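You operate a simulated robot arm through the tools that you are given. There is no shell and no other tool. Be economical: measure what you need, move in short steps, check, and stop when the job is done.

The job below is to be done with a simulated robot arm. You get a single attempt, and the scene is never put back.

JOB
Take the small white box that says "prism" from the long steel bench and put it on top of the red box. Put the 40 silver block from the long steel bench on the black notebook and the 30 silver block on the blue notebook. Press the red plunger two times. Fetch the thick disc labelled "L3" from the long steel bench and set it on top of the yellow spool. Open the case lid. Do these in any order. Set down upright: thick disc.

Only the result counts: the job must be done as asked and must still hold three seconds after the hand-in. Knocking over, shifting, dropping, spilling or breaking anything else fails it. A push-on lid holds only when it is set on centred and level and pressed home; a screw cap is set on level and turned clockwise until tight.

ROBOT AND FRAMES
A 7-joint arm with a two-finger parallel gripper on a trunk, on a base that drives. Base frame: it is fixed to the floor where the robot stands at the start and does not move with it; the origin is under the middle of the robot, x ahead of it, y to its left, z up. Readings come in m, degrees, newtons and seconds.
Its first joint turns from -166.0 to 166.0 degrees. Places, roughly: black notebook [0.75, 0.75, 1]; blue notebook [0.75, 1, 1]; case lid [-2.6, 2.4, 0.9]; red box [0.75, 0.5, 1]; red plunger [0.5, 1.3, 1]; silver block [0.75, 0.5, 1]; small white box [0.75, 0, 1]; thick disc [0.75, 1.25, 1]; yellow spool (8x8x7 cm) [0.7, 1.2, 0.9]. Payload 3.43 kg.
The TCP is the grasp point between the finger pads, 0.03 m short of the fingertips. In the tool frame z runs along the fingers and y along their closing line. Largest opening 0.094 m; finger width 0.028, thickness 0.01; the body of the gripper, 0.05 by 0.096 m, starts 0.055 m behind the TCP.
Orientation is that of the tool frame in the base frame, as a unit quaternion [w, x, y, z]. With the fingers straight down and closing along the base's y, the tool's x points along the base's -x, its y along +y and its z along -z.

CONTROLS
- The arm moves only by the tool play_rows. Its argument "motion" is a list of rows, each an object (a shift or turn left out is 0, a gripper value left out holds the last) with "delta_pos": the shift along the base's x, y, z in m, a list of three; "dr": the turn, a rotation vector about the base's x, y, z in rad, a list of three; "gripper": the finger opening in m, from 0 to 0.094. In form: [{"delta_pos": [tx, ty, tz], "dr": [ax, ay, az], "gripper": gripper}, ...]. A call has 1 to 20 rows; each row shifts and turns the commanded pose from where the row before left it. A row lasts 0.2 s, in which the tool goes at most 0.05 m and 8.6 degrees; a call with a longer step from one row to the next is refused whole, and so is a gripper value outside its range. A pose out of reach is approached as far as the arm can. The call stops where the force on the tool passes 40 N (or 10 N more than at its start, if that is more) or the arm is blocked; 0.2 s more then pass. Each finger travels about 0.045 m/s and halts on what it meets, pressing with about 24 N; the grip force reading is that of the motor and also rises with nothing between the fingers. The clock runs only during rows and for 0.2 s after the last one: add rows that do not move to give the fingers time. It gives the time, the measured TCP pose, the force on the tool (base axes), the opening and the grip force at its end, in the units of the frame above (readings bear some noise), with the torque about the TCP (base axes, N m) and any sound that the robot's microphone picked up.
- Cameras (640 x 400 px; columns grow to the right, rows downward): "scene" is now at [0.0203, 0.2214, 1.3961]; the picture's right is [0.16, -0.99, 0.00], its down [-0.54, -0.09, -0.84] and it looks along [0.83, 0.14, -0.55] (base axes); focal length 274 px, centre (320, 200). "wrist" rides on the gripper at [0.076, 0.014, -0.103] in the tool frame; the picture's right is [-0.18, 0.98, 0.00], its down [-0.75, -0.14, -0.64] and it looks along [-0.63, -0.12, 0.77] (tool axes); focal length 243 px, centre (320, 200). There is no depth. A picture from a camera that has moved, and an enlarged one, comes with that camera's place and axes in the base frame and with its lens. The place of the scene camera against the robot may be out by one fixed shift of up to 0.025 m in any direction.
- get_image(camera): a new picture of that camera. It takes no simulated time.
- steer(legs): drives the robot by 1 to 6 legs, each [ahead, turn to the left] in m and degrees, along the robot's own axes; the way and the turn of a leg run together, so that a leg with both is an arc; at most 1.5 m and 180 degrees a leg. The arm and the cameras ride along, it lands a little off, and it stops where it bumps. It gives what a move gives.
- head_to(pan, tilt): turns the head with the scene camera to pan (to the left, within 120 degrees either way) and tilt (down, from -29 to 69), counted from straight ahead of the robot. It gives what a move gives.
- close_up(camera, box): a new picture of the part [left, top, right, bottom] of that camera's present view, enlarged. It takes no simulated time.
- hand_in(): hands the job in; it is judged then, once.

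Go step by step. Nothing tells you exact positions but the pictures and the camera data: compare them with the known pose of the tool, close in by small moves and look again before you grip or let go. The budget is 165 turns and 128 pictures, counting those below and the enlarged ones. Unless the task says otherwise, let go and move clear before handing in.

The tools are called after ">>>" by a JSON object that holds its "op" and its "data". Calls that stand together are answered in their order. play_rows: Moves the arm, as the interface text tells. Its arguments: {"type":"object","properties":{"motion":{"type":"array","items":{"type":"object","properties":{"delta_pos":{"type":"array","items":{"type":"number"}},"dr":{"type":"array","items":{"type":"number"}},"gripper":{"type":"number"}}}}},"required":["motion"]} The other tools are called the same way: steer (legs) drives the base; head_to (pan, tilt) turns the head that bears the scene camera; get_image (camera) takes a picture; close_up (camera, box) takes an enlarged picture of a part of a camera's view; hand_in () hands the job in.

At the start:

```text
time: 0.0
tcp_pos: [0.2956, 0.5029, 1.1541]
tcp_rot: [-0.001, -0.005, 1.0, 0.0]
contact_force: [-0.7, -0.5, -0.2]
wrist_torque: [0.0, -0.02, -0.02]
finger_gap: 0.0942
finger_force: 0.1
robot x, y, heading: [-0.0002, -0.0171, 0.1]
head pan, tilt: [9.4, 33.1]
```

scene: 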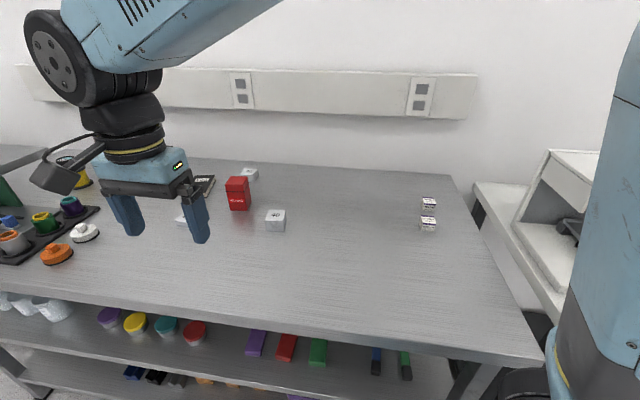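
wrist: 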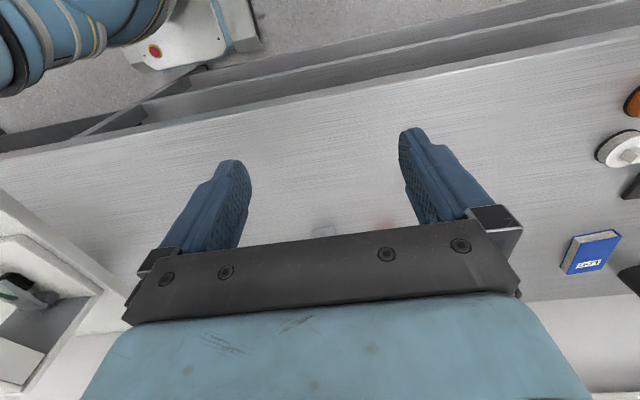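

I see the bench with a red box, a block marked 40, two small boxes at the right and discs at the left. I'll enlarge the views to read labels and look left.

>>> {"op": "close_up", "data": {"camera": "scene", "box": [380, 180, 480, 242]}}

>>> {"op": "close_up", "data": {"camera": "scene", "box": [160, 140, 320, 240]}}

>>> {"op": "head_to", "data": {"pan": 50, "tilt": 33}}

```text
6.40 times, centred on (430, 211) of scene
camera zoom: at [0.0203, 0.2214, 1.3961], right [0.16, -0.99, 0.0], down [-0.54, -0.09, -0.84], along [0.83, 0.14, -0.55], focal length 1751 px, centre (-384, 130)
```

zoom: 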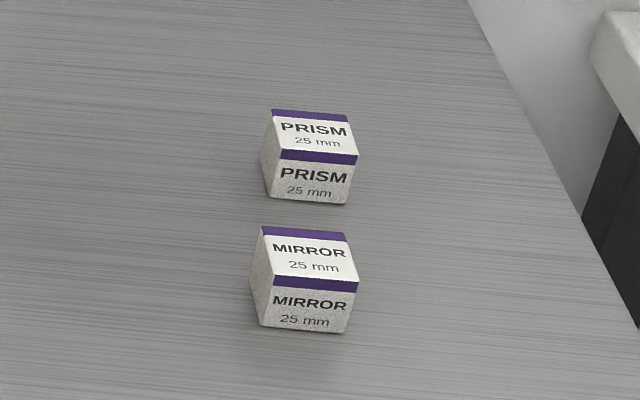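

```text
4.00 times, centred on (240, 190) of scene
camera zoom: at [0.0203, 0.2214, 1.3961], right [0.16, -0.99, 0.0], down [-0.54, -0.09, -0.84], along [0.83, 0.14, -0.55], focal length 1094 px, centre (640, 240)
```

zoom: 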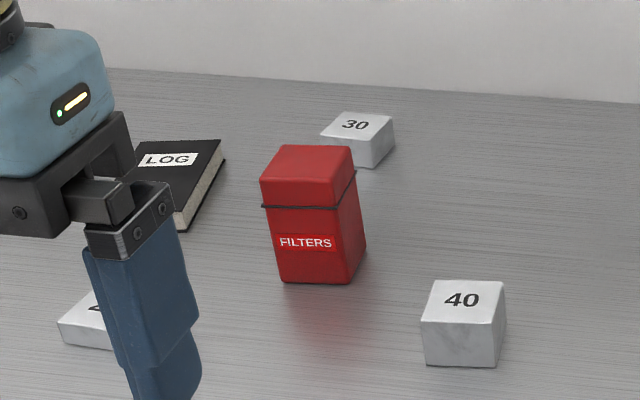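

```text
time: 1.1
tcp_pos: [0.2962, 0.5026, 1.1533]
tcp_rot: [0.001, -0.005, 1.0, 0.0]
contact_force: [0.1, 0.0, -0.2]
wrist_torque: [0.0, 0.0, -0.01]
finger_gap: 0.094
finger_force: 0.1
robot x, y, heading: [0.0047, -0.0162, 0.1]
head pan, tilt: [50.0, 33.0]
```

Prism is the farther of the two small boxes. There are three blocks (30, 40 and another, half hidden). Now look left.

>>> {"op": "get_image", "data": {"camera": "scene"}}

```text
123 pictures are left
camera scene: at [-0.0102, 0.275, 1.3963], right [0.77, -0.64, 0.0], down [-0.35, -0.42, -0.84], along [0.54, 0.64, -0.54], focal length 274 px, centre (320, 200)
```

scene: 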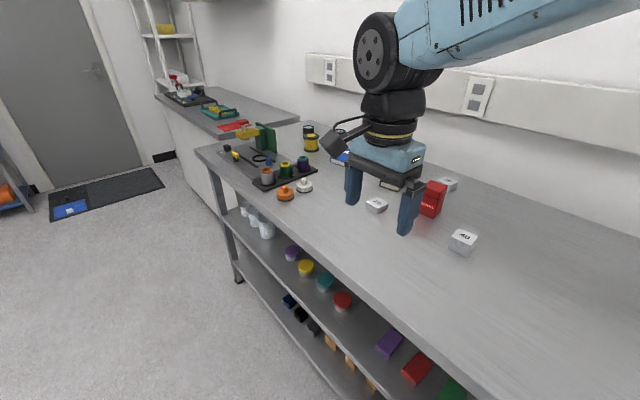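

The bench runs on to the left with a tray, discs and notebooks. Enlarging that part.

>>> {"op": "close_up", "data": {"camera": "scene", "box": [210, 110, 350, 200]}}

>>> {"op": "close_up", "data": {"camera": "scene", "box": [330, 140, 490, 260]}}

>>> {"op": "close_up", "data": {"camera": "scene", "box": [150, 60, 310, 160]}}

```text
4.44 times, centred on (280, 155) of scene
camera zoom: at [-0.0102, 0.275, 1.3963], right [0.77, -0.64, 0.0], down [-0.35, -0.42, -0.84], along [0.54, 0.64, -0.54], focal length 1216 px, centre (498, 400)
```

zoom: 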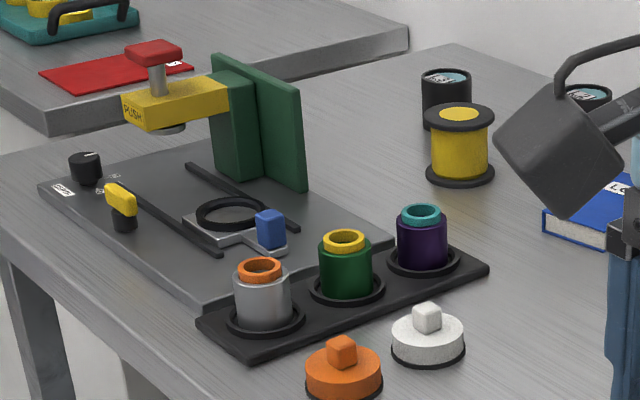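

```text
3.33 times, centred on (410, 200) of scene
camera zoom: at [-0.0102, 0.275, 1.3963], right [0.77, -0.64, 0.0], down [-0.35, -0.42, -0.84], along [0.54, 0.64, -0.54], focal length 912 px, centre (20, 200)
```

zoom: 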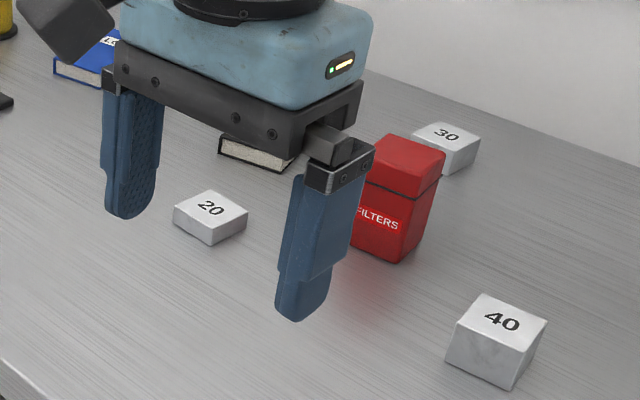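

```text
4.00 times, centred on (230, 110) of scene
camera zoom: at [-0.0102, 0.275, 1.3963], right [0.77, -0.64, 0.0], down [-0.35, -0.42, -0.84], along [0.54, 0.64, -0.54], focal length 1094 px, centre (680, 560)
```

zoom: 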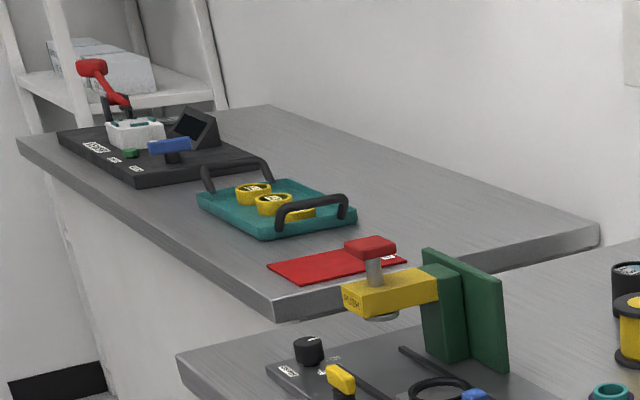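

The L3 disc is likely one of the two black cylinders behind the yellow spool. First I'll handle the prism from here: moving the tool over toward it for wrist pictures.

>>> {"op": "play_rows", "data": {"motion": [{"delta_pos": [0.03, -0.04, 0]}, {"delta_pos": [0.03, -0.04, 0]}, {"delta_pos": [0.03, -0.04, 0]}, {"delta_pos": [0.03, -0.04, 0]}, {"delta_pos": [0.03, -0.04, 0]}, {"delta_pos": [0.03, -0.04, 0]}, {"delta_pos": [0.03, -0.04, 0]}, {"delta_pos": [0.03, -0.04, 0]}, {"delta_pos": [0.03, -0.04, 0]}, {"delta_pos": [0.03, -0.04, 0]}, {"delta_pos": [0.03, -0.04, 0]}, {"delta_pos": [0.0, -0.04, 0]}, {}]}}

>>> {"op": "get_image", "data": {"camera": "wrist"}}

>>> {"op": "head_to", "data": {"pan": 30, "tilt": 33}}

>>> {"op": "get_image", "data": {"camera": "scene"}}

```text
time: 3.9
tcp_pos: [0.6258, 0.0198, 1.1533]
tcp_rot: [-0.001, -0.004, 1.0, 0.0]
contact_force: [-0.4, -0.2, -0.1]
wrist_torque: [0.0, 0.01, -0.04]
finger_gap: 0.0941
finger_force: 0.0
robot x, y, heading: [0.0038, -0.0159, 0.3]
head pan, tilt: [50.0, 33.0]
```

```text
119 pictures are left
camera wrist: at [0.5483, 0.0334, 1.2573], right [0.18, 0.98, 0.0], down [0.76, -0.13, 0.64], along [0.63, -0.11, -0.77], focal length 243 px, centre (320, 200)
```

wrist: 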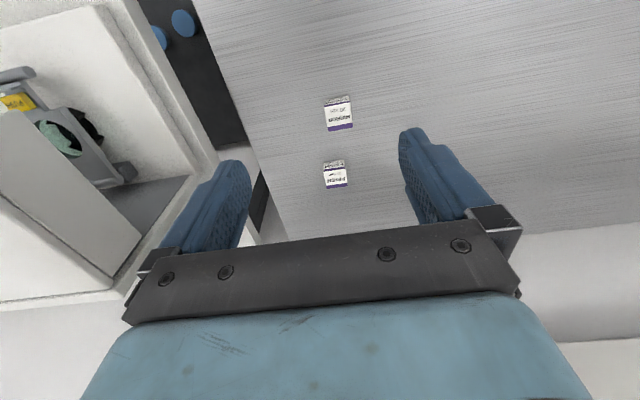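

```text
time: 4.7
tcp_pos: [0.6245, 0.021, 1.155]
tcp_rot: [-0.001, -0.005, 1.0, 0.0]
contact_force: [0.5, -0.2, 0.3]
wrist_torque: [-0.02, 0.0, 0.02]
finger_gap: 0.0939
finger_force: 0.0
robot x, y, heading: [0.0024, -0.0137, 0.1]
head pan, tilt: [30.0, 33.0]
```

```text
118 pictures are left
camera scene: at [0.0098, 0.2514, 1.3963], right [0.5, -0.87, 0.0], down [-0.47, -0.27, -0.84], along [0.73, 0.42, -0.55], focal length 274 px, centre (320, 200)
```

scene: 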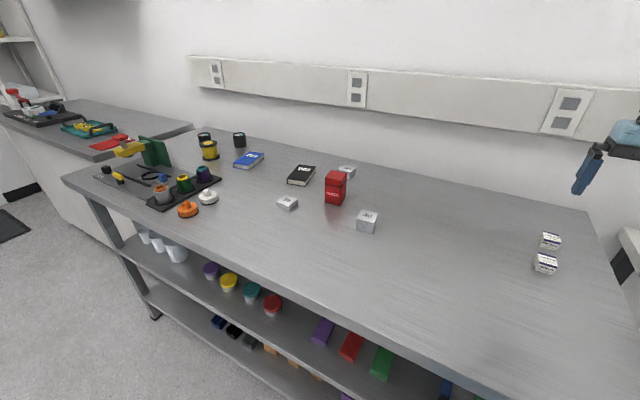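

All bench objects are visible now. Lowering and moving toward the prism for a second wrist view to fix its height.

>>> {"op": "play_rows", "data": {"motion": [{"delta_pos": [0.03, 0, -0.03]}, {"delta_pos": [0.03, 0, -0.03]}, {"delta_pos": [0.03, 0, -0.03]}, {"delta_pos": [0.03, 0, -0.03]}, {}]}}

>>> {"op": "get_image", "data": {"camera": "wrist"}}

>>> {"op": "close_up", "data": {"camera": "scene", "box": [270, 150, 400, 240]}}

>>> {"op": "close_up", "data": {"camera": "scene", "box": [90, 115, 270, 225]}}

```text
time: 5.9
tcp_pos: [0.7493, 0.0203, 1.0335]
tcp_rot: [0.0, -0.004, 1.0, 0.0]
contact_force: [0.0, 0.5, -0.2]
wrist_torque: [0.03, -0.01, 0.0]
finger_gap: 0.0942
finger_force: 0.0
robot x, y, heading: [0.002, -0.0173, -0.1]
head pan, tilt: [30.0, 33.0]
```

```text
117 pictures are left
camera wrist: at [0.6721, 0.0329, 1.1367], right [0.18, 0.98, 0.0], down [0.75, -0.14, 0.64], along [0.63, -0.11, -0.77], focal length 243 px, centre (320, 200)
```

wrist: 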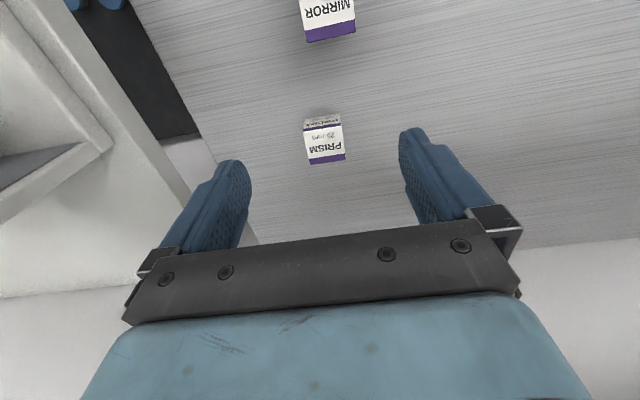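

```text
4.44 times, centred on (335, 195) of scene
camera zoom: at [0.0101, 0.2513, 1.3963], right [0.5, -0.87, 0.0], down [-0.47, -0.27, -0.84], along [0.73, 0.42, -0.55], focal length 1216 px, centre (253, 222)
```

zoom: 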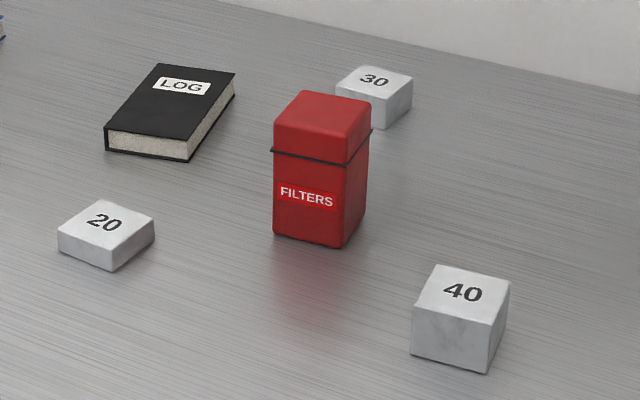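

```text
3.56 times, centred on (180, 170) of scene
camera zoom: at [0.0101, 0.2513, 1.3963], right [0.5, -0.87, 0.0], down [-0.47, -0.27, -0.84], along [0.73, 0.42, -0.55], focal length 973 px, centre (818, 307)
```

zoom: 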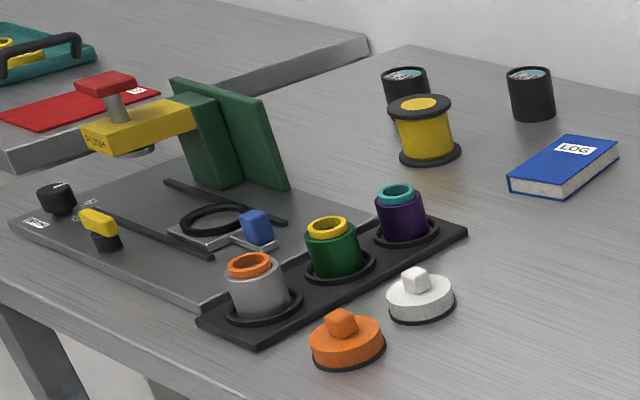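

Triangulating: prism top near (0.785, 0.019, 0.91), about 37 mm wide, aligned with the axes. Moving above it and checking.

>>> {"op": "play_rows", "data": {"motion": [{"delta_pos": [0.036, 0, -0.02]}, {"delta_pos": [0, 0, -0.03]}, {"delta_pos": [0, 0, -0.02]}, {}]}}

>>> {"op": "get_image", "data": {"camera": "wrist"}}

```text
time: 6.9
tcp_pos: [0.7824, 0.0194, 0.965]
tcp_rot: [0.0, -0.005, 1.0, 0.0]
contact_force: [0.1, -0.3, 0.2]
wrist_torque: [0.02, -0.02, 0.03]
finger_gap: 0.0943
finger_force: 0.0
robot x, y, heading: [0.0009, -0.0158, -0.0]
head pan, tilt: [30.0, 33.0]
```

```text
114 pictures are left
camera wrist: at [0.7048, 0.0334, 1.0672], right [0.18, 0.98, 0.0], down [0.76, -0.14, 0.64], along [0.63, -0.11, -0.77], focal length 243 px, centre (320, 200)
```

wrist: 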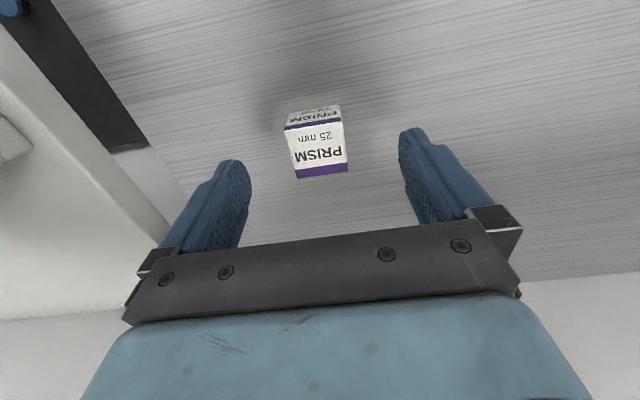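

Well centred. Descending until near the bench, then creeping.

>>> {"op": "play_rows", "data": {"motion": [{"delta_pos": [0.004, -0.002, -0.02]}, {"delta_pos": [0, 0, -0.02]}, {"delta_pos": [0, 0, -0.01]}, {"delta_pos": [0, 0, -0.004]}, {"delta_pos": [0, 0, -0.004]}, {"delta_pos": [0, 0, -0.004]}, {}]}}

>>> {"op": "get_image", "data": {"camera": "wrist"}}

```text
time: 7.6
tcp_pos: [0.7853, 0.0192, 0.9295]
tcp_rot: [0.002, -0.004, 1.0, 0.0]
contact_force: [-12.4, -0.9, 18.0]
wrist_torque: [0.43, 0.62, 0.56]
finger_gap: 0.094
finger_force: 0.1
robot x, y, heading: [-0.0013, -0.0168, 0.0]
head pan, tilt: [30.0, 33.0]
stopped in row 3: the force on the tool passed its limit at 60 N (the readings are from after the stop); the commanded pose is now the measured one
```

```text
113 pictures are left
camera wrist: at [0.7077, 0.0329, 1.0321], right [0.17, 0.98, 0.0], down [0.75, -0.13, 0.65], along [0.64, -0.11, -0.76], focal length 243 px, centre (320, 200)
```

wrist: 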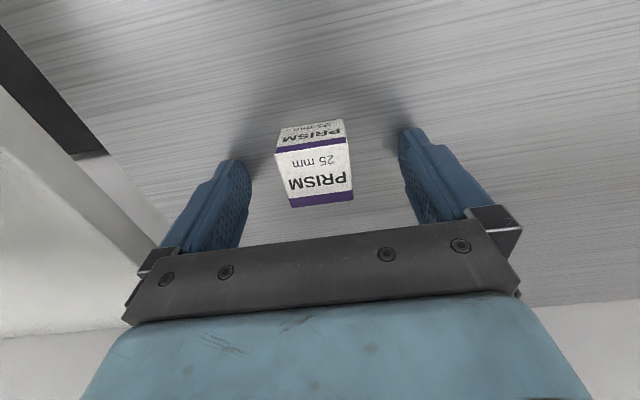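

Bench surface is at about z = 0.90, so the box top is about 0.933 and its centre (0.776, 0.019). Lifting 4 mm, shifting back 9 mm and gripping.

>>> {"op": "play_rows", "data": {"motion": [{"delta_pos": [0, 0, 0.005]}, {"delta_pos": [-0.009, 0, 0]}, {"gripper": 0.03}, {}, {}, {}, {}, {}, {"gripper": 0.02}, {}]}}

>>> {"op": "get_image", "data": {"camera": "wrist"}}

```text
time: 9.8
tcp_pos: [0.7767, 0.0186, 0.9343]
tcp_rot: [0.003, -0.004, 1.0, -0.001]
contact_force: [2.2, -1.2, 17.1]
wrist_torque: [0.0, -0.05, 0.0]
finger_gap: 0.0351
finger_force: 23.8
robot x, y, heading: [0.0032, -0.017, -0.1]
head pan, tilt: [30.0, 33.0]
```

```text
112 pictures are left
camera wrist: at [0.6991, 0.0329, 1.0365], right [0.18, 0.98, 0.0], down [0.75, -0.14, 0.65], along [0.64, -0.11, -0.76], focal length 243 px, centre (320, 200)
```

wrist: 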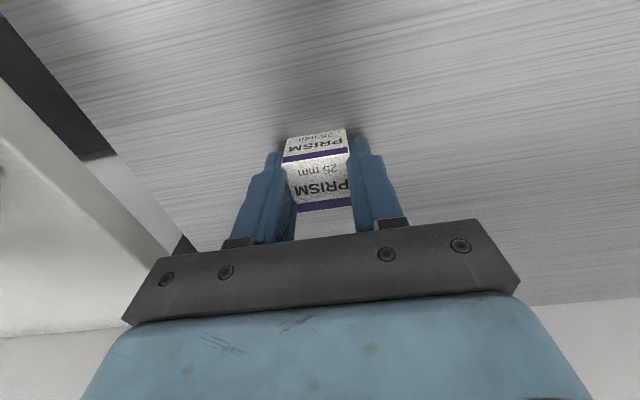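

Prism gripped (35 mm). Lifting and carrying to short of the red box, estimated at (0.695, 0.60, top ≈0.98).

>>> {"op": "play_rows", "data": {"motion": [{"delta_pos": [0, 0, 0.02]}, {"delta_pos": [0, 0, 0.045]}, {"delta_pos": [0, 0, 0.045]}, {"delta_pos": [0, 0, 0.045]}, {"delta_pos": [0, 0, 0.045]}, {"delta_pos": [-0.014, 0.046, 0]}, {"delta_pos": [-0.014, 0.046, 0]}, {"delta_pos": [-0.014, 0.046, 0]}, {"delta_pos": [-0.014, 0.046, 0]}, {"delta_pos": [-0.014, 0.046, 0]}, {"delta_pos": [-0.014, 0.046, 0]}, {"delta_pos": [-0.014, 0.046, 0]}, {"delta_pos": [-0.014, 0.046, 0]}, {"delta_pos": [-0.014, 0.046, 0]}, {"delta_pos": [-0.014, 0.046, 0]}, {"delta_pos": [-0.014, 0.046, 0]}, {"delta_pos": [-0.014, 0.046, 0]}, {"delta_pos": [0, 0.025, 0]}, {}]}}

>>> {"op": "get_image", "data": {"camera": "wrist"}}

>>> {"op": "get_image", "data": {"camera": "scene"}}

```text
time: 13.8
tcp_pos: [0.609, 0.5993, 1.1358]
tcp_rot: [0.003, -0.003, 1.0, 0.0]
contact_force: [0.8, -0.2, -0.8]
wrist_torque: [0.01, -0.04, -0.03]
finger_gap: 0.035
finger_force: 23.9
robot x, y, heading: [0.0011, -0.0152, -0.2]
head pan, tilt: [30.0, 33.0]
```

```text
111 pictures are left
camera wrist: at [0.5316, 0.6122, 1.2375], right [0.18, 0.98, 0.0], down [0.75, -0.14, 0.65], along [0.64, -0.11, -0.76], focal length 243 px, centre (320, 200)
```

wrist: 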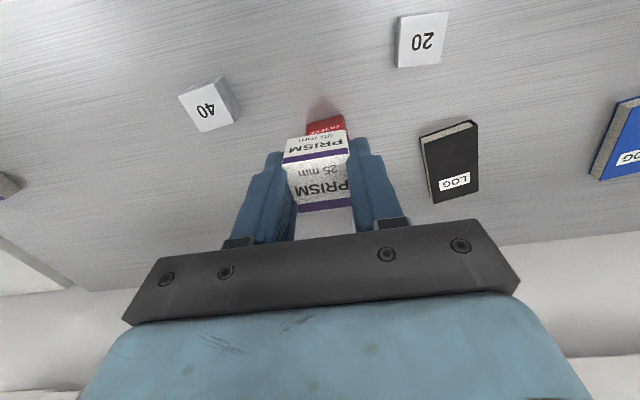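

```text
110 pictures are left
camera scene: at [0.01, 0.2514, 1.3963], right [0.5, -0.87, 0.0], down [-0.47, -0.27, -0.84], along [0.73, 0.42, -0.55], focal length 274 px, centre (320, 200)
```

scene: 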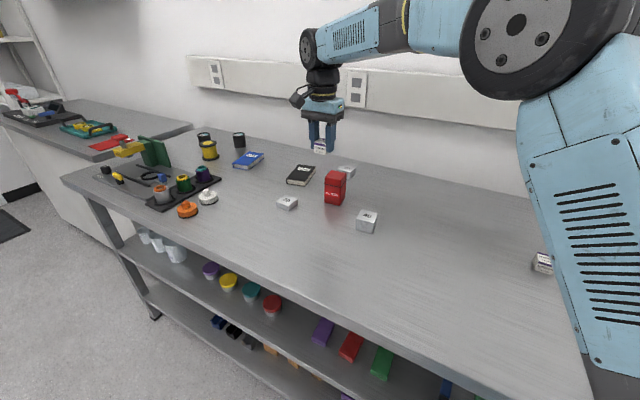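

Red box centre estimated (0.696, 0.599), top ≈0.987. Moving above it and checking from the scene camera.

>>> {"op": "play_rows", "data": {"motion": [{"delta_pos": [0.044, 0, 0]}, {"delta_pos": [0.043, 0, 0]}, {"delta_pos": [0, 0, -0.04]}, {"delta_pos": [0, 0, -0.04]}, {}]}}

>>> {"op": "close_up", "data": {"camera": "scene", "box": [285, 125, 375, 210]}}

>>> {"op": "get_image", "data": {"camera": "wrist"}}

```text
time: 15.0
tcp_pos: [0.7003, 0.5956, 1.0533]
tcp_rot: [0.003, -0.005, 1.0, 0.001]
contact_force: [0.0, -0.2, 0.1]
wrist_torque: [0.0, -0.02, 0.0]
finger_gap: 0.0348
finger_force: 24.5
robot x, y, heading: [0.0007, -0.0173, -0.2]
head pan, tilt: [30.0, 33.0]
```

```text
4.71 times, centred on (330, 168) of scene
camera zoom: at [0.01, 0.2514, 1.3963], right [0.5, -0.87, 0.0], down [-0.47, -0.27, -0.84], along [0.73, 0.42, -0.55], focal length 1287 px, centre (273, 353)
```

zoom: 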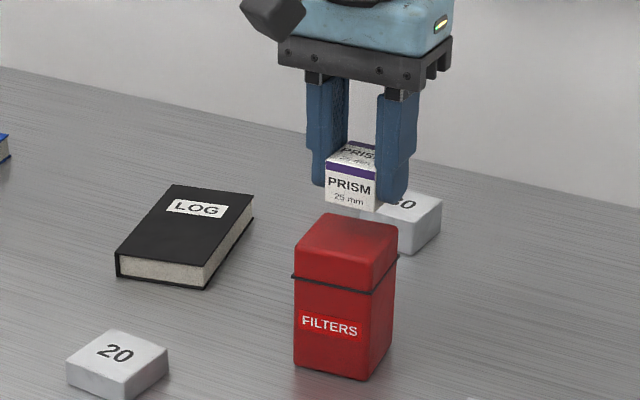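

```text
108 pictures are left
camera wrist: at [0.6223, 0.6074, 1.1554], right [0.18, 0.98, 0.0], down [0.75, -0.14, 0.65], along [0.64, -0.11, -0.76], focal length 243 px, centre (320, 200)
```

wrist: 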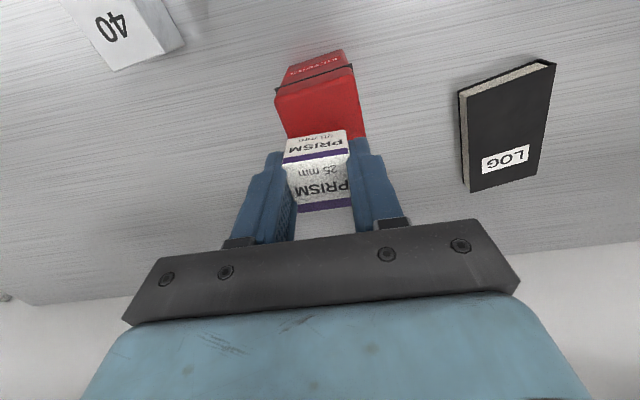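

Shift needed is about (-6, +7) mm. Applying it, lowering close, then looking.

>>> {"op": "play_rows", "data": {"motion": [{"delta_pos": [-0.006, 0.007, 0]}, {"delta_pos": [0, 0, -0.02]}, {}]}}

>>> {"op": "close_up", "data": {"camera": "scene", "box": [285, 125, 375, 210]}}

```text
time: 15.8
tcp_pos: [0.6922, 0.6025, 1.0342]
tcp_rot: [0.003, -0.004, 1.0, 0.0]
contact_force: [0.2, 0.2, -0.6]
wrist_torque: [0.01, -0.04, -0.01]
finger_gap: 0.0346
finger_force: 23.9
robot x, y, heading: [-0.0013, -0.0154, 0.1]
head pan, tilt: [30.0, 33.0]
```

```text
4.71 times, centred on (330, 168) of scene
camera zoom: at [0.01, 0.2514, 1.3962], right [0.5, -0.87, 0.0], down [-0.47, -0.27, -0.84], along [0.73, 0.42, -0.55], focal length 1287 px, centre (273, 353)
```

zoom: 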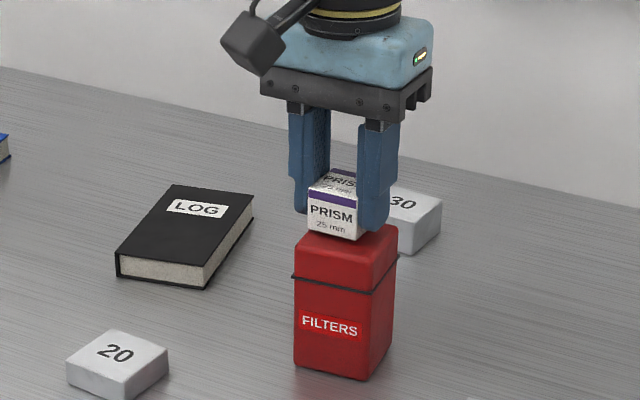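

Centred well. Creeping down to contact; small steps so as to stop lightly.

>>> {"op": "play_rows", "data": {"motion": [{"delta_pos": [0, 0, -0.004]}, {"delta_pos": [0, 0, -0.003]}, {"delta_pos": [0, 0, -0.003]}, {}]}}

>>> {"op": "close_up", "data": {"camera": "scene", "box": [285, 125, 375, 210]}}

```text
time: 16.9
tcp_pos: [0.6917, 0.6039, 1.0295]
tcp_rot: [0.006, -0.005, 1.0, 0.003]
contact_force: [0.1, -0.4, 8.6]
wrist_torque: [-0.11, 0.15, -0.01]
finger_gap: 0.0348
finger_force: 23.6
robot x, y, heading: [-0.0038, -0.0176, -0.0]
head pan, tilt: [30.0, 33.0]
stopped in row 4: the force on the tool passed its limit at 42 N (the readings are from after the stop); the commanded pose is now the measured one
```

```text
4.71 times, centred on (330, 168) of scene
camera zoom: at [0.0096, 0.2512, 1.3963], right [0.5, -0.87, 0.0], down [-0.47, -0.27, -0.84], along [0.73, 0.42, -0.54], focal length 1287 px, centre (273, 353)
```

zoom: 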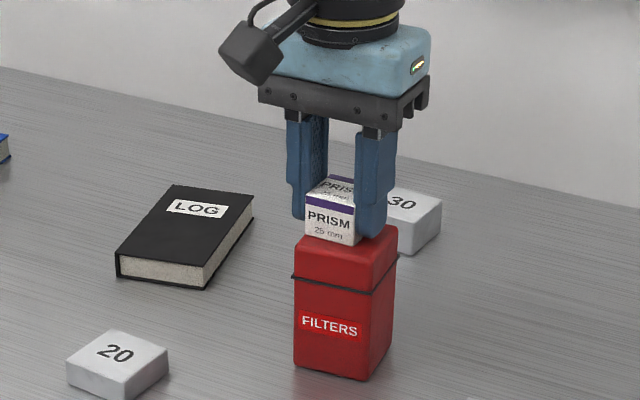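

In contact and sitting on the box. Opening and rising.

>>> {"op": "play_rows", "data": {"motion": [{"gripper": 0.06}, {}, {}, {"delta_pos": [0, 0, 0.01]}, {"delta_pos": [0, 0, 0.03]}, {"delta_pos": [0, 0, 0.04]}, {"delta_pos": [0, 0, 0.04]}, {"delta_pos": [-0.03, 0, 0.02], "gripper": 0.094}, {}]}}

>>> {"op": "get_image", "data": {"camera": "wrist"}}

>>> {"op": "close_up", "data": {"camera": "scene", "box": [285, 125, 375, 210]}}

```text
time: 18.9
tcp_pos: [0.6647, 0.6061, 1.1669]
tcp_rot: [0.006, -0.004, 1.0, 0.003]
contact_force: [-0.5, 0.6, -0.1]
wrist_torque: [0.0, -0.03, 0.02]
finger_gap: 0.0941
finger_force: 0.0
robot x, y, heading: [-0.0032, -0.0176, 0.0]
head pan, tilt: [30.0, 33.0]
```

```text
105 pictures are left
camera wrist: at [0.5871, 0.6187, 1.2684], right [0.18, 0.98, 0.01], down [0.75, -0.14, 0.65], along [0.64, -0.11, -0.76], focal length 243 px, centre (320, 200)
```

wrist: 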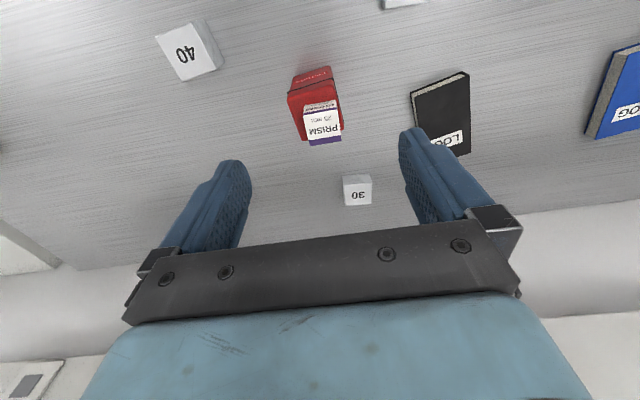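

```text
4.71 times, centred on (330, 168) of scene
camera zoom: at [0.0099, 0.2514, 1.3962], right [0.5, -0.87, 0.0], down [-0.47, -0.27, -0.84], along [0.73, 0.42, -0.55], focal length 1287 px, centre (273, 353)
```

zoom: 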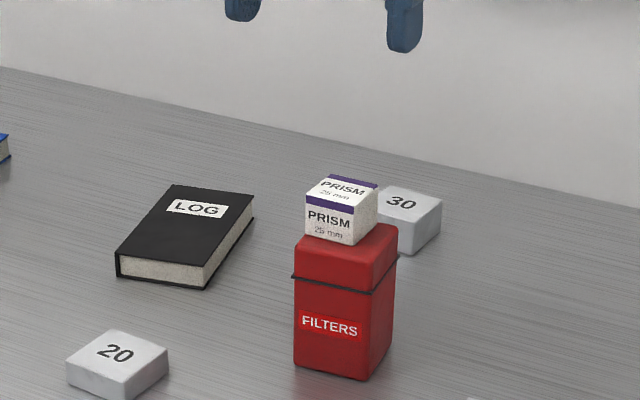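

Prism is on the box; I'll check its centring with close-ups.

>>> {"op": "close_up", "data": {"camera": "wrist", "box": [270, 55, 366, 155]}}

>>> {"op": "close_up", "data": {"camera": "scene", "box": [318, 155, 362, 210]}}

```text
4.00 times, centred on (318, 105) of wrist
camera zoom: at [0.5871, 0.6187, 1.2684], right [0.18, 0.98, 0.01], down [0.75, -0.14, 0.65], along [0.64, -0.11, -0.76], focal length 970 px, centre (328, 580)
```

zoom: 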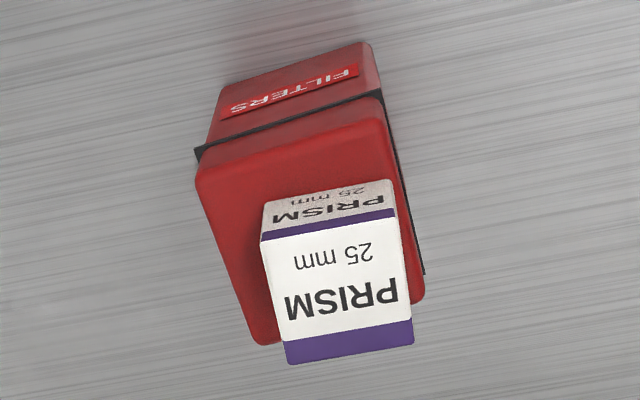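

```text
7.27 times, centred on (340, 182) of scene
camera zoom: at [0.0099, 0.2514, 1.3962], right [0.5, -0.87, 0.0], down [-0.47, -0.27, -0.84], along [0.73, 0.42, -0.55], focal length 1989 px, centre (174, 327)
```

zoom: 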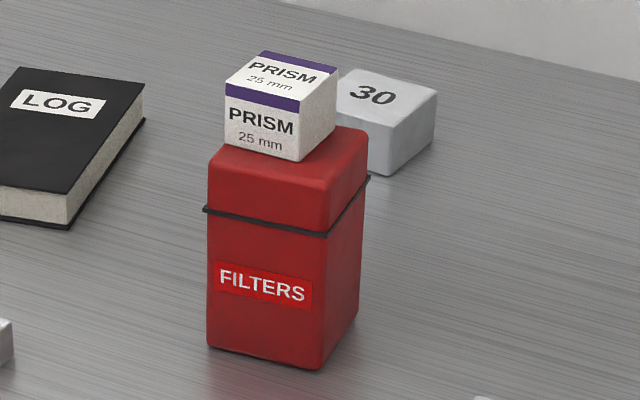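

Prism fully rests on the box, slightly off centre but stable. Everything else on the bench is within reach from about (0, 0.86), so I'll bring the arm in front and drive there.

>>> {"op": "play_rows", "data": {"motion": [{"delta_pos": [-0.03, -0.02, 0.02]}, {"delta_pos": [-0.02, -0.04, 0]}, {"delta_pos": [-0.02, -0.04, 0]}, {"delta_pos": [-0.02, -0.04, 0]}, {"delta_pos": [-0.015, -0.045, 0]}, {"delta_pos": [-0.01, -0.045, 0]}, {"delta_pos": [-0.01, -0.045, 0]}, {"delta_pos": [-0.01, -0.045, 0]}, {"delta_pos": [0, -0.045, 0]}, {"delta_pos": [0, -0.045, 0]}, {"delta_pos": [0, -0.045, 0]}, {"delta_pos": [0, -0.045, 0]}, {"delta_pos": [0, -0.045, 0]}, {"delta_pos": [0, -0.045, 0]}, {"delta_pos": [0, -0.03, 0]}]}}

>>> {"op": "steer", "data": {"legs": [[0, 90], [0.87, 0]]}}

```text
time: 22.1
tcp_pos: [0.5273, -0.0156, 1.1891]
tcp_rot: [0.005, -0.004, 1.0, 0.002]
contact_force: [-0.4, -0.2, -0.3]
wrist_torque: [-0.03, 0.02, -0.01]
finger_gap: 0.094
finger_force: 0.0
robot x, y, heading: [-0.0009, -0.0155, -0.1]
head pan, tilt: [30.0, 33.0]
```

```text
time: 24.6
tcp_pos: [0.3904, 0.257, 1.1886]
tcp_rot: [0.004, -0.302, 0.953, 0.004]
contact_force: [0.2, -1.8, -0.1]
wrist_torque: [0.07, 0.07, 0.0]
finger_gap: 0.0942
finger_force: 0.1
robot x, y, heading: [-0.0364, -0.0566, 28.0]
head pan, tilt: [30.0, 33.0]
stopped in leg 1: the robot was blocked; the commanded pose is now the measured one
```

Turning was blocked at 28°. Looking around to see what the robot bumped.

>>> {"op": "head_to", "data": {"pan": 0, "tilt": 69}}

>>> {"op": "get_image", "data": {"camera": "scene"}}

>>> {"op": "get_image", "data": {"camera": "wrist"}}

>>> {"op": "head_to", "data": {"pan": -80, "tilt": 55}}

>>> {"op": "get_image", "data": {"camera": "scene"}}

>>> {"op": "head_to", "data": {"pan": 110, "tilt": 55}}

>>> {"op": "get_image", "data": {"camera": "scene"}}

```text
time: 25.6
tcp_pos: [0.3899, 0.2548, 1.1888]
tcp_rot: [0.004, -0.302, 0.953, 0.004]
contact_force: [0.0, 0.5, 0.6]
wrist_torque: [-0.03, 0.0, -0.06]
finger_gap: 0.0941
finger_force: 0.0
robot x, y, heading: [-0.0402, -0.0587, 28.0]
head pan, tilt: [0.0, 68.8]
```

```text
101 pictures are left
camera scene: at [-0.1586, 0.137, 1.3495], right [0.47, -0.88, 0.0], down [-0.82, -0.44, -0.36], along [0.32, 0.17, -0.93], focal length 274 px, centre (320, 200)
```

scene: 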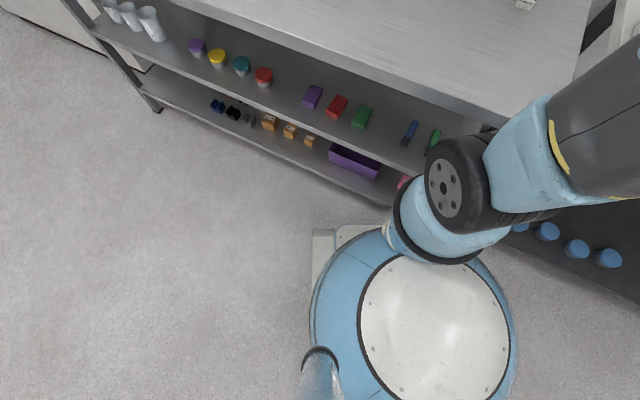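

```text
100 pictures are left
camera wrist: at [0.3179, 0.2217, 1.291], right [-0.42, 0.91, 0.01], down [0.69, 0.31, 0.65], along [0.59, 0.27, -0.76], focal length 243 px, centre (320, 200)
```

wrist: 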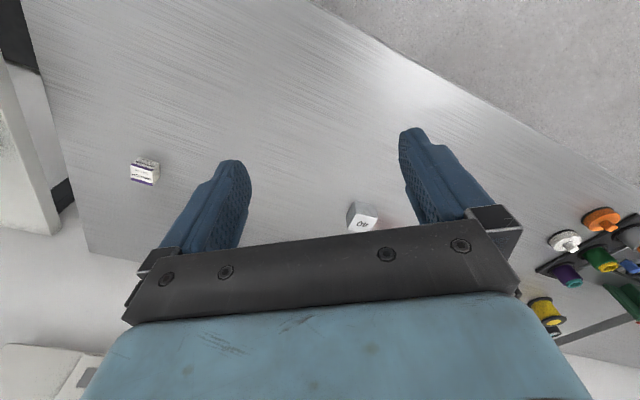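

```text
time: 27.1
tcp_pos: [0.3904, 0.2562, 1.1892]
tcp_rot: [0.004, -0.303, 0.953, 0.003]
contact_force: [-0.2, 0.4, 0.0]
wrist_torque: [0.01, 0.01, 0.03]
finger_gap: 0.0941
finger_force: 0.1
robot x, y, heading: [-0.0324, -0.0558, 28.0]
head pan, tilt: [-80.0, 55.0]
```

```text
99 pictures are left
camera scene: at [-0.1636, 0.0539, 1.365], right [-0.79, -0.62, 0.0], down [-0.51, 0.64, -0.57], along [0.35, -0.45, -0.82], focal length 274 px, centre (320, 200)
```

scene: 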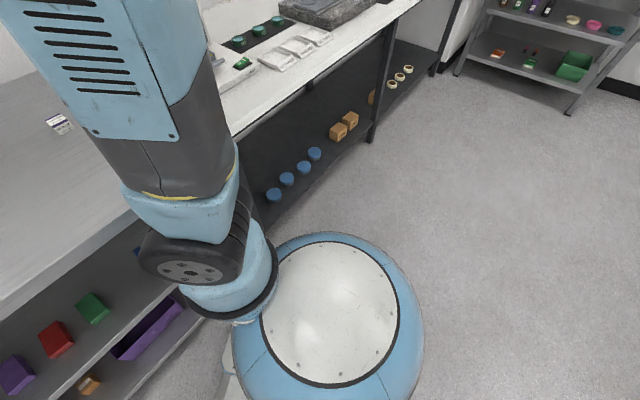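

```text
time: 30.0
tcp_pos: [0.3898, 0.2562, 1.1893]
tcp_rot: [0.004, -0.302, 0.953, 0.004]
contact_force: [-0.7, -0.2, 0.0]
wrist_torque: [0.01, 0.0, -0.02]
finger_gap: 0.0939
finger_force: 0.1
robot x, y, heading: [-0.0384, -0.0561, 28.3]
head pan, tilt: [110.0, 55.0]
```

```text
98 pictures are left
camera scene: at [-0.2616, 0.1589, 1.365], right [0.67, 0.74, 0.0], down [0.61, -0.55, -0.57], along [-0.43, 0.38, -0.82], focal length 274 px, centre (320, 200)
```

scene: 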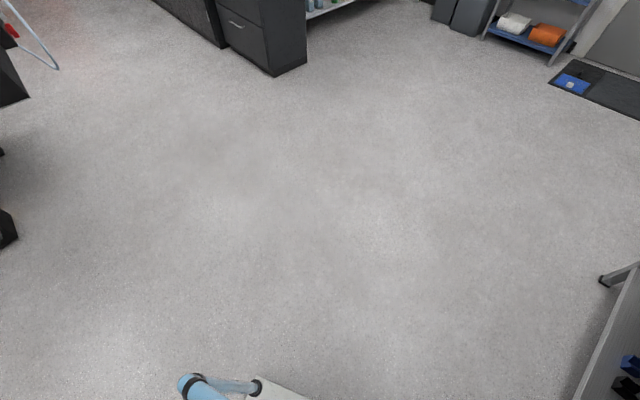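

The bench front stopped the base's corner. I'll back off first, then turn, drive and turn back to face the bench.

>>> {"op": "steer", "data": {"legs": [[-0.35, 0], [0, 62], [1.08, 0]]}}

```text
time: 35.4
tcp_pos: [-0.4119, 0.3101, 1.1892]
tcp_rot: [-0.002, 0.749, -0.663, -0.006]
contact_force: [0.5, 0.7, 0.6]
wrist_torque: [-0.01, 0.06, 0.0]
finger_gap: 0.094
finger_force: 0.1
robot x, y, heading: [-0.2737, -0.2158, 89.8]
head pan, tilt: [110.0, 55.0]
stopped in leg 2: the robot was blocked; the commanded pose is now the measured one
```

The base reports a block at heading 90°. Looking to see what is touching.

>>> {"op": "get_image", "data": {"camera": "scene"}}

>>> {"op": "get_image", "data": {"camera": "wrist"}}

>>> {"op": "head_to", "data": {"pan": 0, "tilt": 50}}

>>> {"op": "get_image", "data": {"camera": "scene"}}

```text
97 pictures are left
camera scene: at [-0.5877, -0.311, 1.3651], right [-0.34, 0.94, 0.0], down [0.77, 0.28, -0.57], along [-0.54, -0.2, -0.82], focal length 274 px, centre (320, 200)
```

scene: 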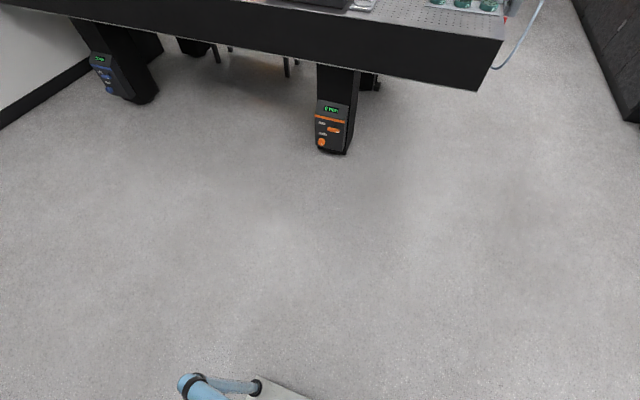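

```text
96 pictures are left
camera wrist: at [-0.4168, 0.2317, 1.292], right [-1.0, 0.06, 0.01], down [0.05, 0.76, 0.65], along [0.04, 0.65, -0.76], focal length 243 px, centre (320, 200)
```

wrist: 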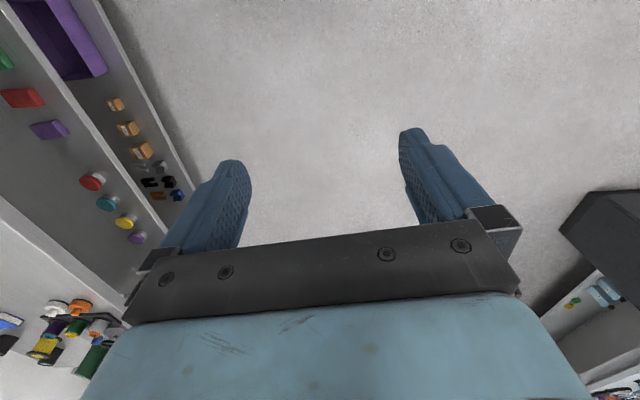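

```text
time: 37.3
tcp_pos: [-0.4128, 0.3094, 1.1906]
tcp_rot: [-0.002, 0.749, -0.663, -0.005]
contact_force: [0.5, 0.1, 0.4]
wrist_torque: [0.01, 0.01, 0.02]
finger_gap: 0.0937
finger_force: 0.0
robot x, y, heading: [-0.2716, -0.2152, 90.0]
head pan, tilt: [0.0, 50.0]
```

```text
95 pictures are left
camera scene: at [-0.5205, -0.2095, 1.3714], right [1.0, 0.0, 0.0], down [0.0, -0.77, -0.64], along [0.0, 0.64, -0.77], focal length 274 px, centre (320, 200)
```

scene: 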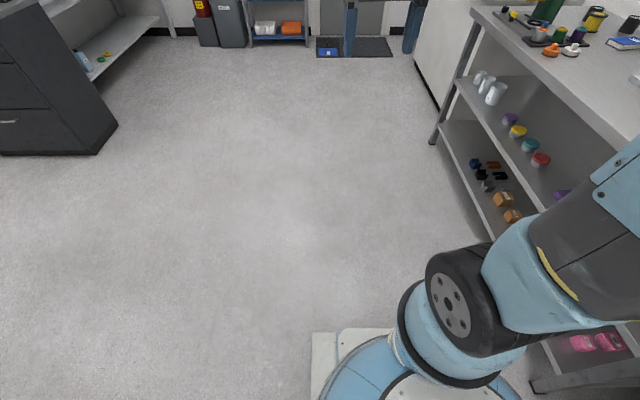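

The turn essentially finished (heading 90°); the path ahead is clear. Driving along the bench.

>>> {"op": "steer", "data": {"legs": [[1.07, 0]]}}

>>> {"op": "get_image", "data": {"camera": "scene"}}

```text
time: 42.9
tcp_pos: [-0.4059, 1.3825, 1.1901]
tcp_rot: [-0.001, 0.746, -0.666, -0.006]
contact_force: [-0.1, 0.8, 0.4]
wrist_torque: [-0.03, -0.01, -0.02]
finger_gap: 0.0939
finger_force: 0.1
robot x, y, heading: [-0.2758, 0.8549, 89.7]
head pan, tilt: [0.0, 50.0]
```

```text
94 pictures are left
camera scene: at [-0.5166, 0.8628, 1.3714], right [1.0, -0.01, 0.0], down [0.0, -0.77, -0.64], along [0.0, 0.64, -0.77], focal length 274 px, centre (320, 200)
```

scene: 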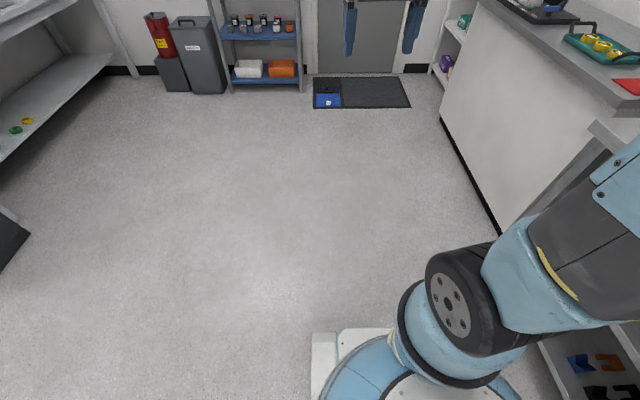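

Now turning back to face the bench and closing in.

>>> {"op": "steer", "data": {"legs": [[0, -90], [0.27, 0]]}}

>>> {"op": "head_to", "data": {"pan": 15, "tilt": 35}}

>>> {"op": "get_image", "data": {"camera": "scene"}}

```text
time: 46.4
tcp_pos: [0.1725, 1.1713, 1.1906]
tcp_rot: [0.003, -0.238, 0.971, 0.003]
contact_force: [-0.7, 0.1, 0.4]
wrist_torque: [-0.02, 0.0, -0.02]
finger_gap: 0.0938
finger_force: 0.0
robot x, y, heading: [-0.2974, 0.9192, 18.9]
head pan, tilt: [0.0, 50.0]
stopped in leg 1: the robot was blocked; the commanded pose is now the measured one
```

```text
time: 47.2
tcp_pos: [0.1734, 1.1709, 1.191]
tcp_rot: [0.004, -0.239, 0.971, 0.004]
contact_force: [-0.4, 0.4, 0.6]
wrist_torque: [0.01, -0.03, 0.01]
finger_gap: 0.0939
finger_force: 0.1
robot x, y, heading: [-0.2955, 0.92, 18.9]
head pan, tilt: [15.0, 35.0]
```

```text
93 pictures are left
camera scene: at [-0.3636, 1.1603, 1.3931], right [0.56, -0.83, 0.0], down [-0.48, -0.32, -0.82], along [0.68, 0.46, -0.57], focal length 274 px, centre (320, 200)
```

scene: 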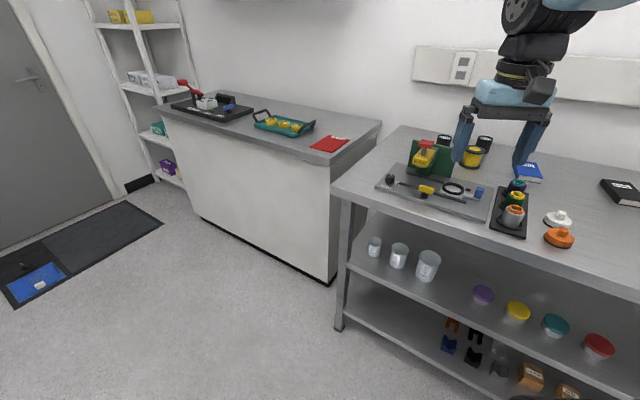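

Blocked again at heading 19°. Looking at the robot's right side.

>>> {"op": "head_to", "data": {"pan": -60, "tilt": 45}}

>>> {"op": "get_image", "data": {"camera": "scene"}}

>>> {"op": "head_to", "data": {"pan": -115, "tilt": 50}}

>>> {"op": "get_image", "data": {"camera": "scene"}}

>>> {"op": "head_to", "data": {"pan": -10, "tilt": 65}}

>>> {"op": "get_image", "data": {"camera": "scene"}}

```text
time: 48.6
tcp_pos: [0.1713, 1.1712, 1.1904]
tcp_rot: [0.004, -0.239, 0.971, 0.004]
contact_force: [0.5, 0.6, -0.5]
wrist_torque: [-0.01, 0.01, 0.0]
finger_gap: 0.0941
finger_force: 0.0
robot x, y, heading: [-0.2977, 0.9196, 18.6]
head pan, tilt: [-60.0, 45.0]
```

```text
92 pictures are left
camera scene: at [-0.3756, 1.0579, 1.3784], right [-0.66, -0.75, 0.0], down [-0.53, 0.46, -0.71], along [0.53, -0.47, -0.71], focal length 274 px, centre (320, 200)
```

scene: 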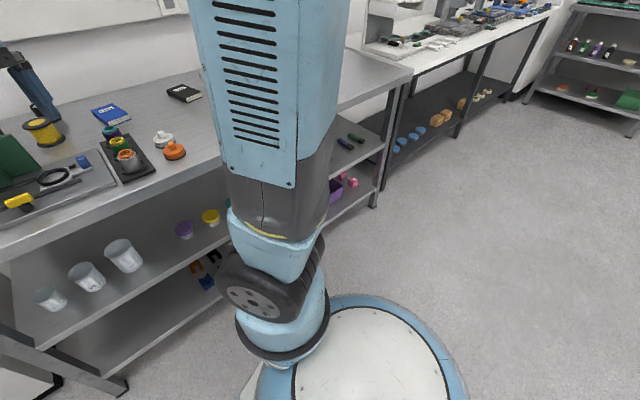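

```text
time: 49.9
tcp_pos: [0.1717, 1.1703, 1.1909]
tcp_rot: [0.005, -0.238, 0.971, 0.005]
contact_force: [-0.2, 0.6, -0.3]
wrist_torque: [0.01, -0.02, -0.02]
finger_gap: 0.0937
finger_force: 0.0
robot x, y, heading: [-0.296, 0.9185, 18.8]
head pan, tilt: [-115.0, 50.0]
```

```text
91 pictures are left
camera scene: at [-0.445, 1.0348, 1.3715], right [-0.99, 0.11, 0.0], down [0.08, 0.76, -0.64], along [-0.07, -0.64, -0.77], focal length 274 px, centre (320, 200)
```

scene: 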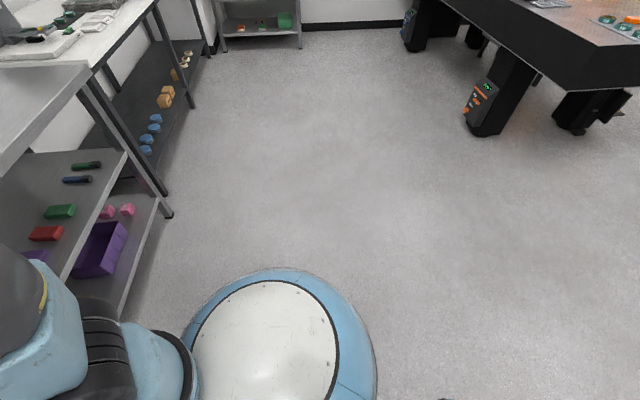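

```text
time: 51.7
tcp_pos: [0.1732, 1.1705, 1.1911]
tcp_rot: [0.004, -0.239, 0.971, 0.004]
contact_force: [-0.4, -0.3, 0.1]
wrist_torque: [-0.01, -0.01, 0.02]
finger_gap: 0.0941
finger_force: 0.1
robot x, y, heading: [-0.2971, 0.9216, 19.0]
head pan, tilt: [-10.0, 65.0]
```

```text
90 pictures are left
camera scene: at [-0.3768, 1.1207, 1.3533], right [0.15, -0.99, 0.0], down [-0.9, -0.14, -0.42], along [0.42, 0.06, -0.91], focal length 274 px, centre (320, 200)
```

scene: 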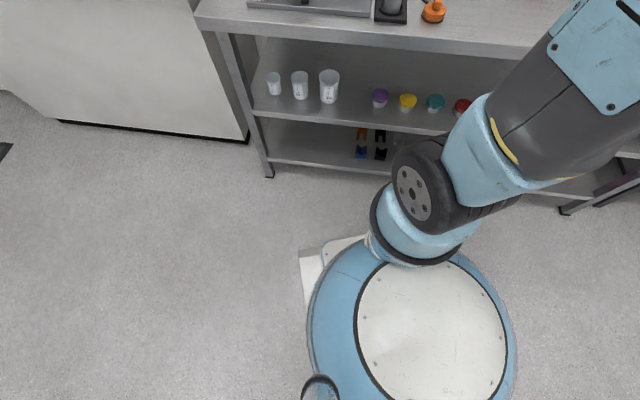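

Nothing visibly touches. I'll try finishing the turn in a smaller step.

>>> {"op": "steer", "data": {"legs": [[0, -10]]}}

```text
time: 52.8
tcp_pos: [0.2099, 1.0874, 1.1906]
tcp_rot: [0.005, -0.154, 0.988, 0.004]
contact_force: [0.1, 0.2, 0.3]
wrist_torque: [-0.02, 0.0, 0.0]
finger_gap: 0.0939
finger_force: 0.0
robot x, y, heading: [-0.2964, 0.9302, 9.1]
head pan, tilt: [-10.0, 65.0]
```

That worked. Finishing the turn and moving forward in short legs.

>>> {"op": "steer", "data": {"legs": [[0, -9], [0.2, 0]]}}

>>> {"op": "head_to", "data": {"pan": 0, "tilt": 65}}

>>> {"op": "get_image", "data": {"camera": "scene"}}

```text
time: 55.1
tcp_pos: [0.4268, 1.0093, 1.1914]
tcp_rot: [0.005, -0.078, 0.997, 0.004]
contact_force: [1.0, 0.1, 0.0]
wrist_torque: [0.0, -0.01, 0.01]
finger_gap: 0.0941
finger_force: 0.1
robot x, y, heading: [-0.0963, 0.9277, 0.4]
head pan, tilt: [-10.0, 65.0]
```

```text
time: 55.9
tcp_pos: [0.4277, 1.0091, 1.1917]
tcp_rot: [0.006, -0.079, 0.997, 0.003]
contact_force: [-0.4, -0.9, 0.7]
wrist_torque: [0.0, 0.0, -0.01]
finger_gap: 0.0941
finger_force: 0.0
robot x, y, heading: [-0.0982, 0.9323, -0.0]
head pan, tilt: [0.0, 65.0]
```

```text
89 pictures are left
camera scene: at [-0.105, 1.1515, 1.3533], right [0.0, -1.0, 0.0], down [-0.91, 0.0, -0.42], along [0.42, 0.0, -0.91], focal length 274 px, centre (320, 200)
```

scene: 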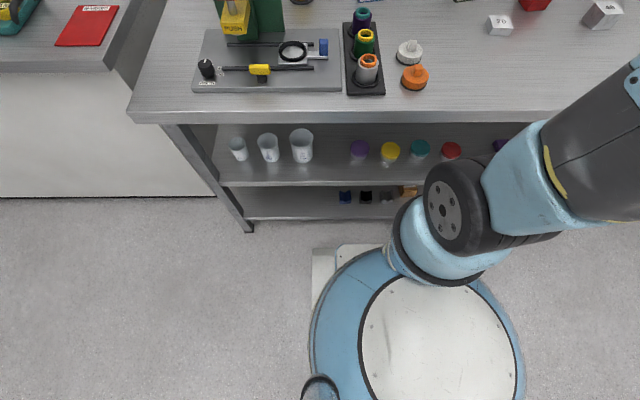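

Going the last 9 cm.

>>> {"op": "steer", "data": {"legs": [[0.09, 0]]}}

>>> {"op": "head_to", "data": {"pan": 10, "tilt": 38}}

>>> {"op": "get_image", "data": {"camera": "scene"}}

```text
time: 57.0
tcp_pos: [0.5179, 1.0092, 1.1927]
tcp_rot: [0.005, -0.078, 0.997, 0.003]
contact_force: [1.4, 0.4, 0.5]
wrist_torque: [-0.01, 0.03, -0.03]
finger_gap: 0.0941
finger_force: 0.1
robot x, y, heading: [-0.0082, 0.932, 0.3]
head pan, tilt: [0.0, 65.0]
```

```text
time: 57.9
tcp_pos: [0.5186, 1.0086, 1.1923]
tcp_rot: [0.004, -0.077, 0.997, 0.002]
contact_force: [0.1, -0.4, -0.1]
wrist_torque: [0.01, 0.03, 0.03]
finger_gap: 0.0938
finger_force: 0.1
robot x, y, heading: [-0.0044, 0.9278, 0.1]
head pan, tilt: [10.0, 38.0]
```

```text
88 pictures are left
camera scene: at [0.0105, 1.1669, 1.3885], right [0.18, -0.98, 0.0], down [-0.61, -0.11, -0.79], along [0.77, 0.14, -0.62], focal length 274 px, centre (320, 200)
```

scene: 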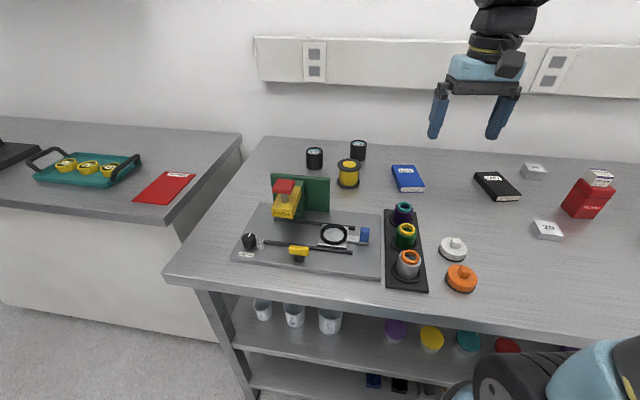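

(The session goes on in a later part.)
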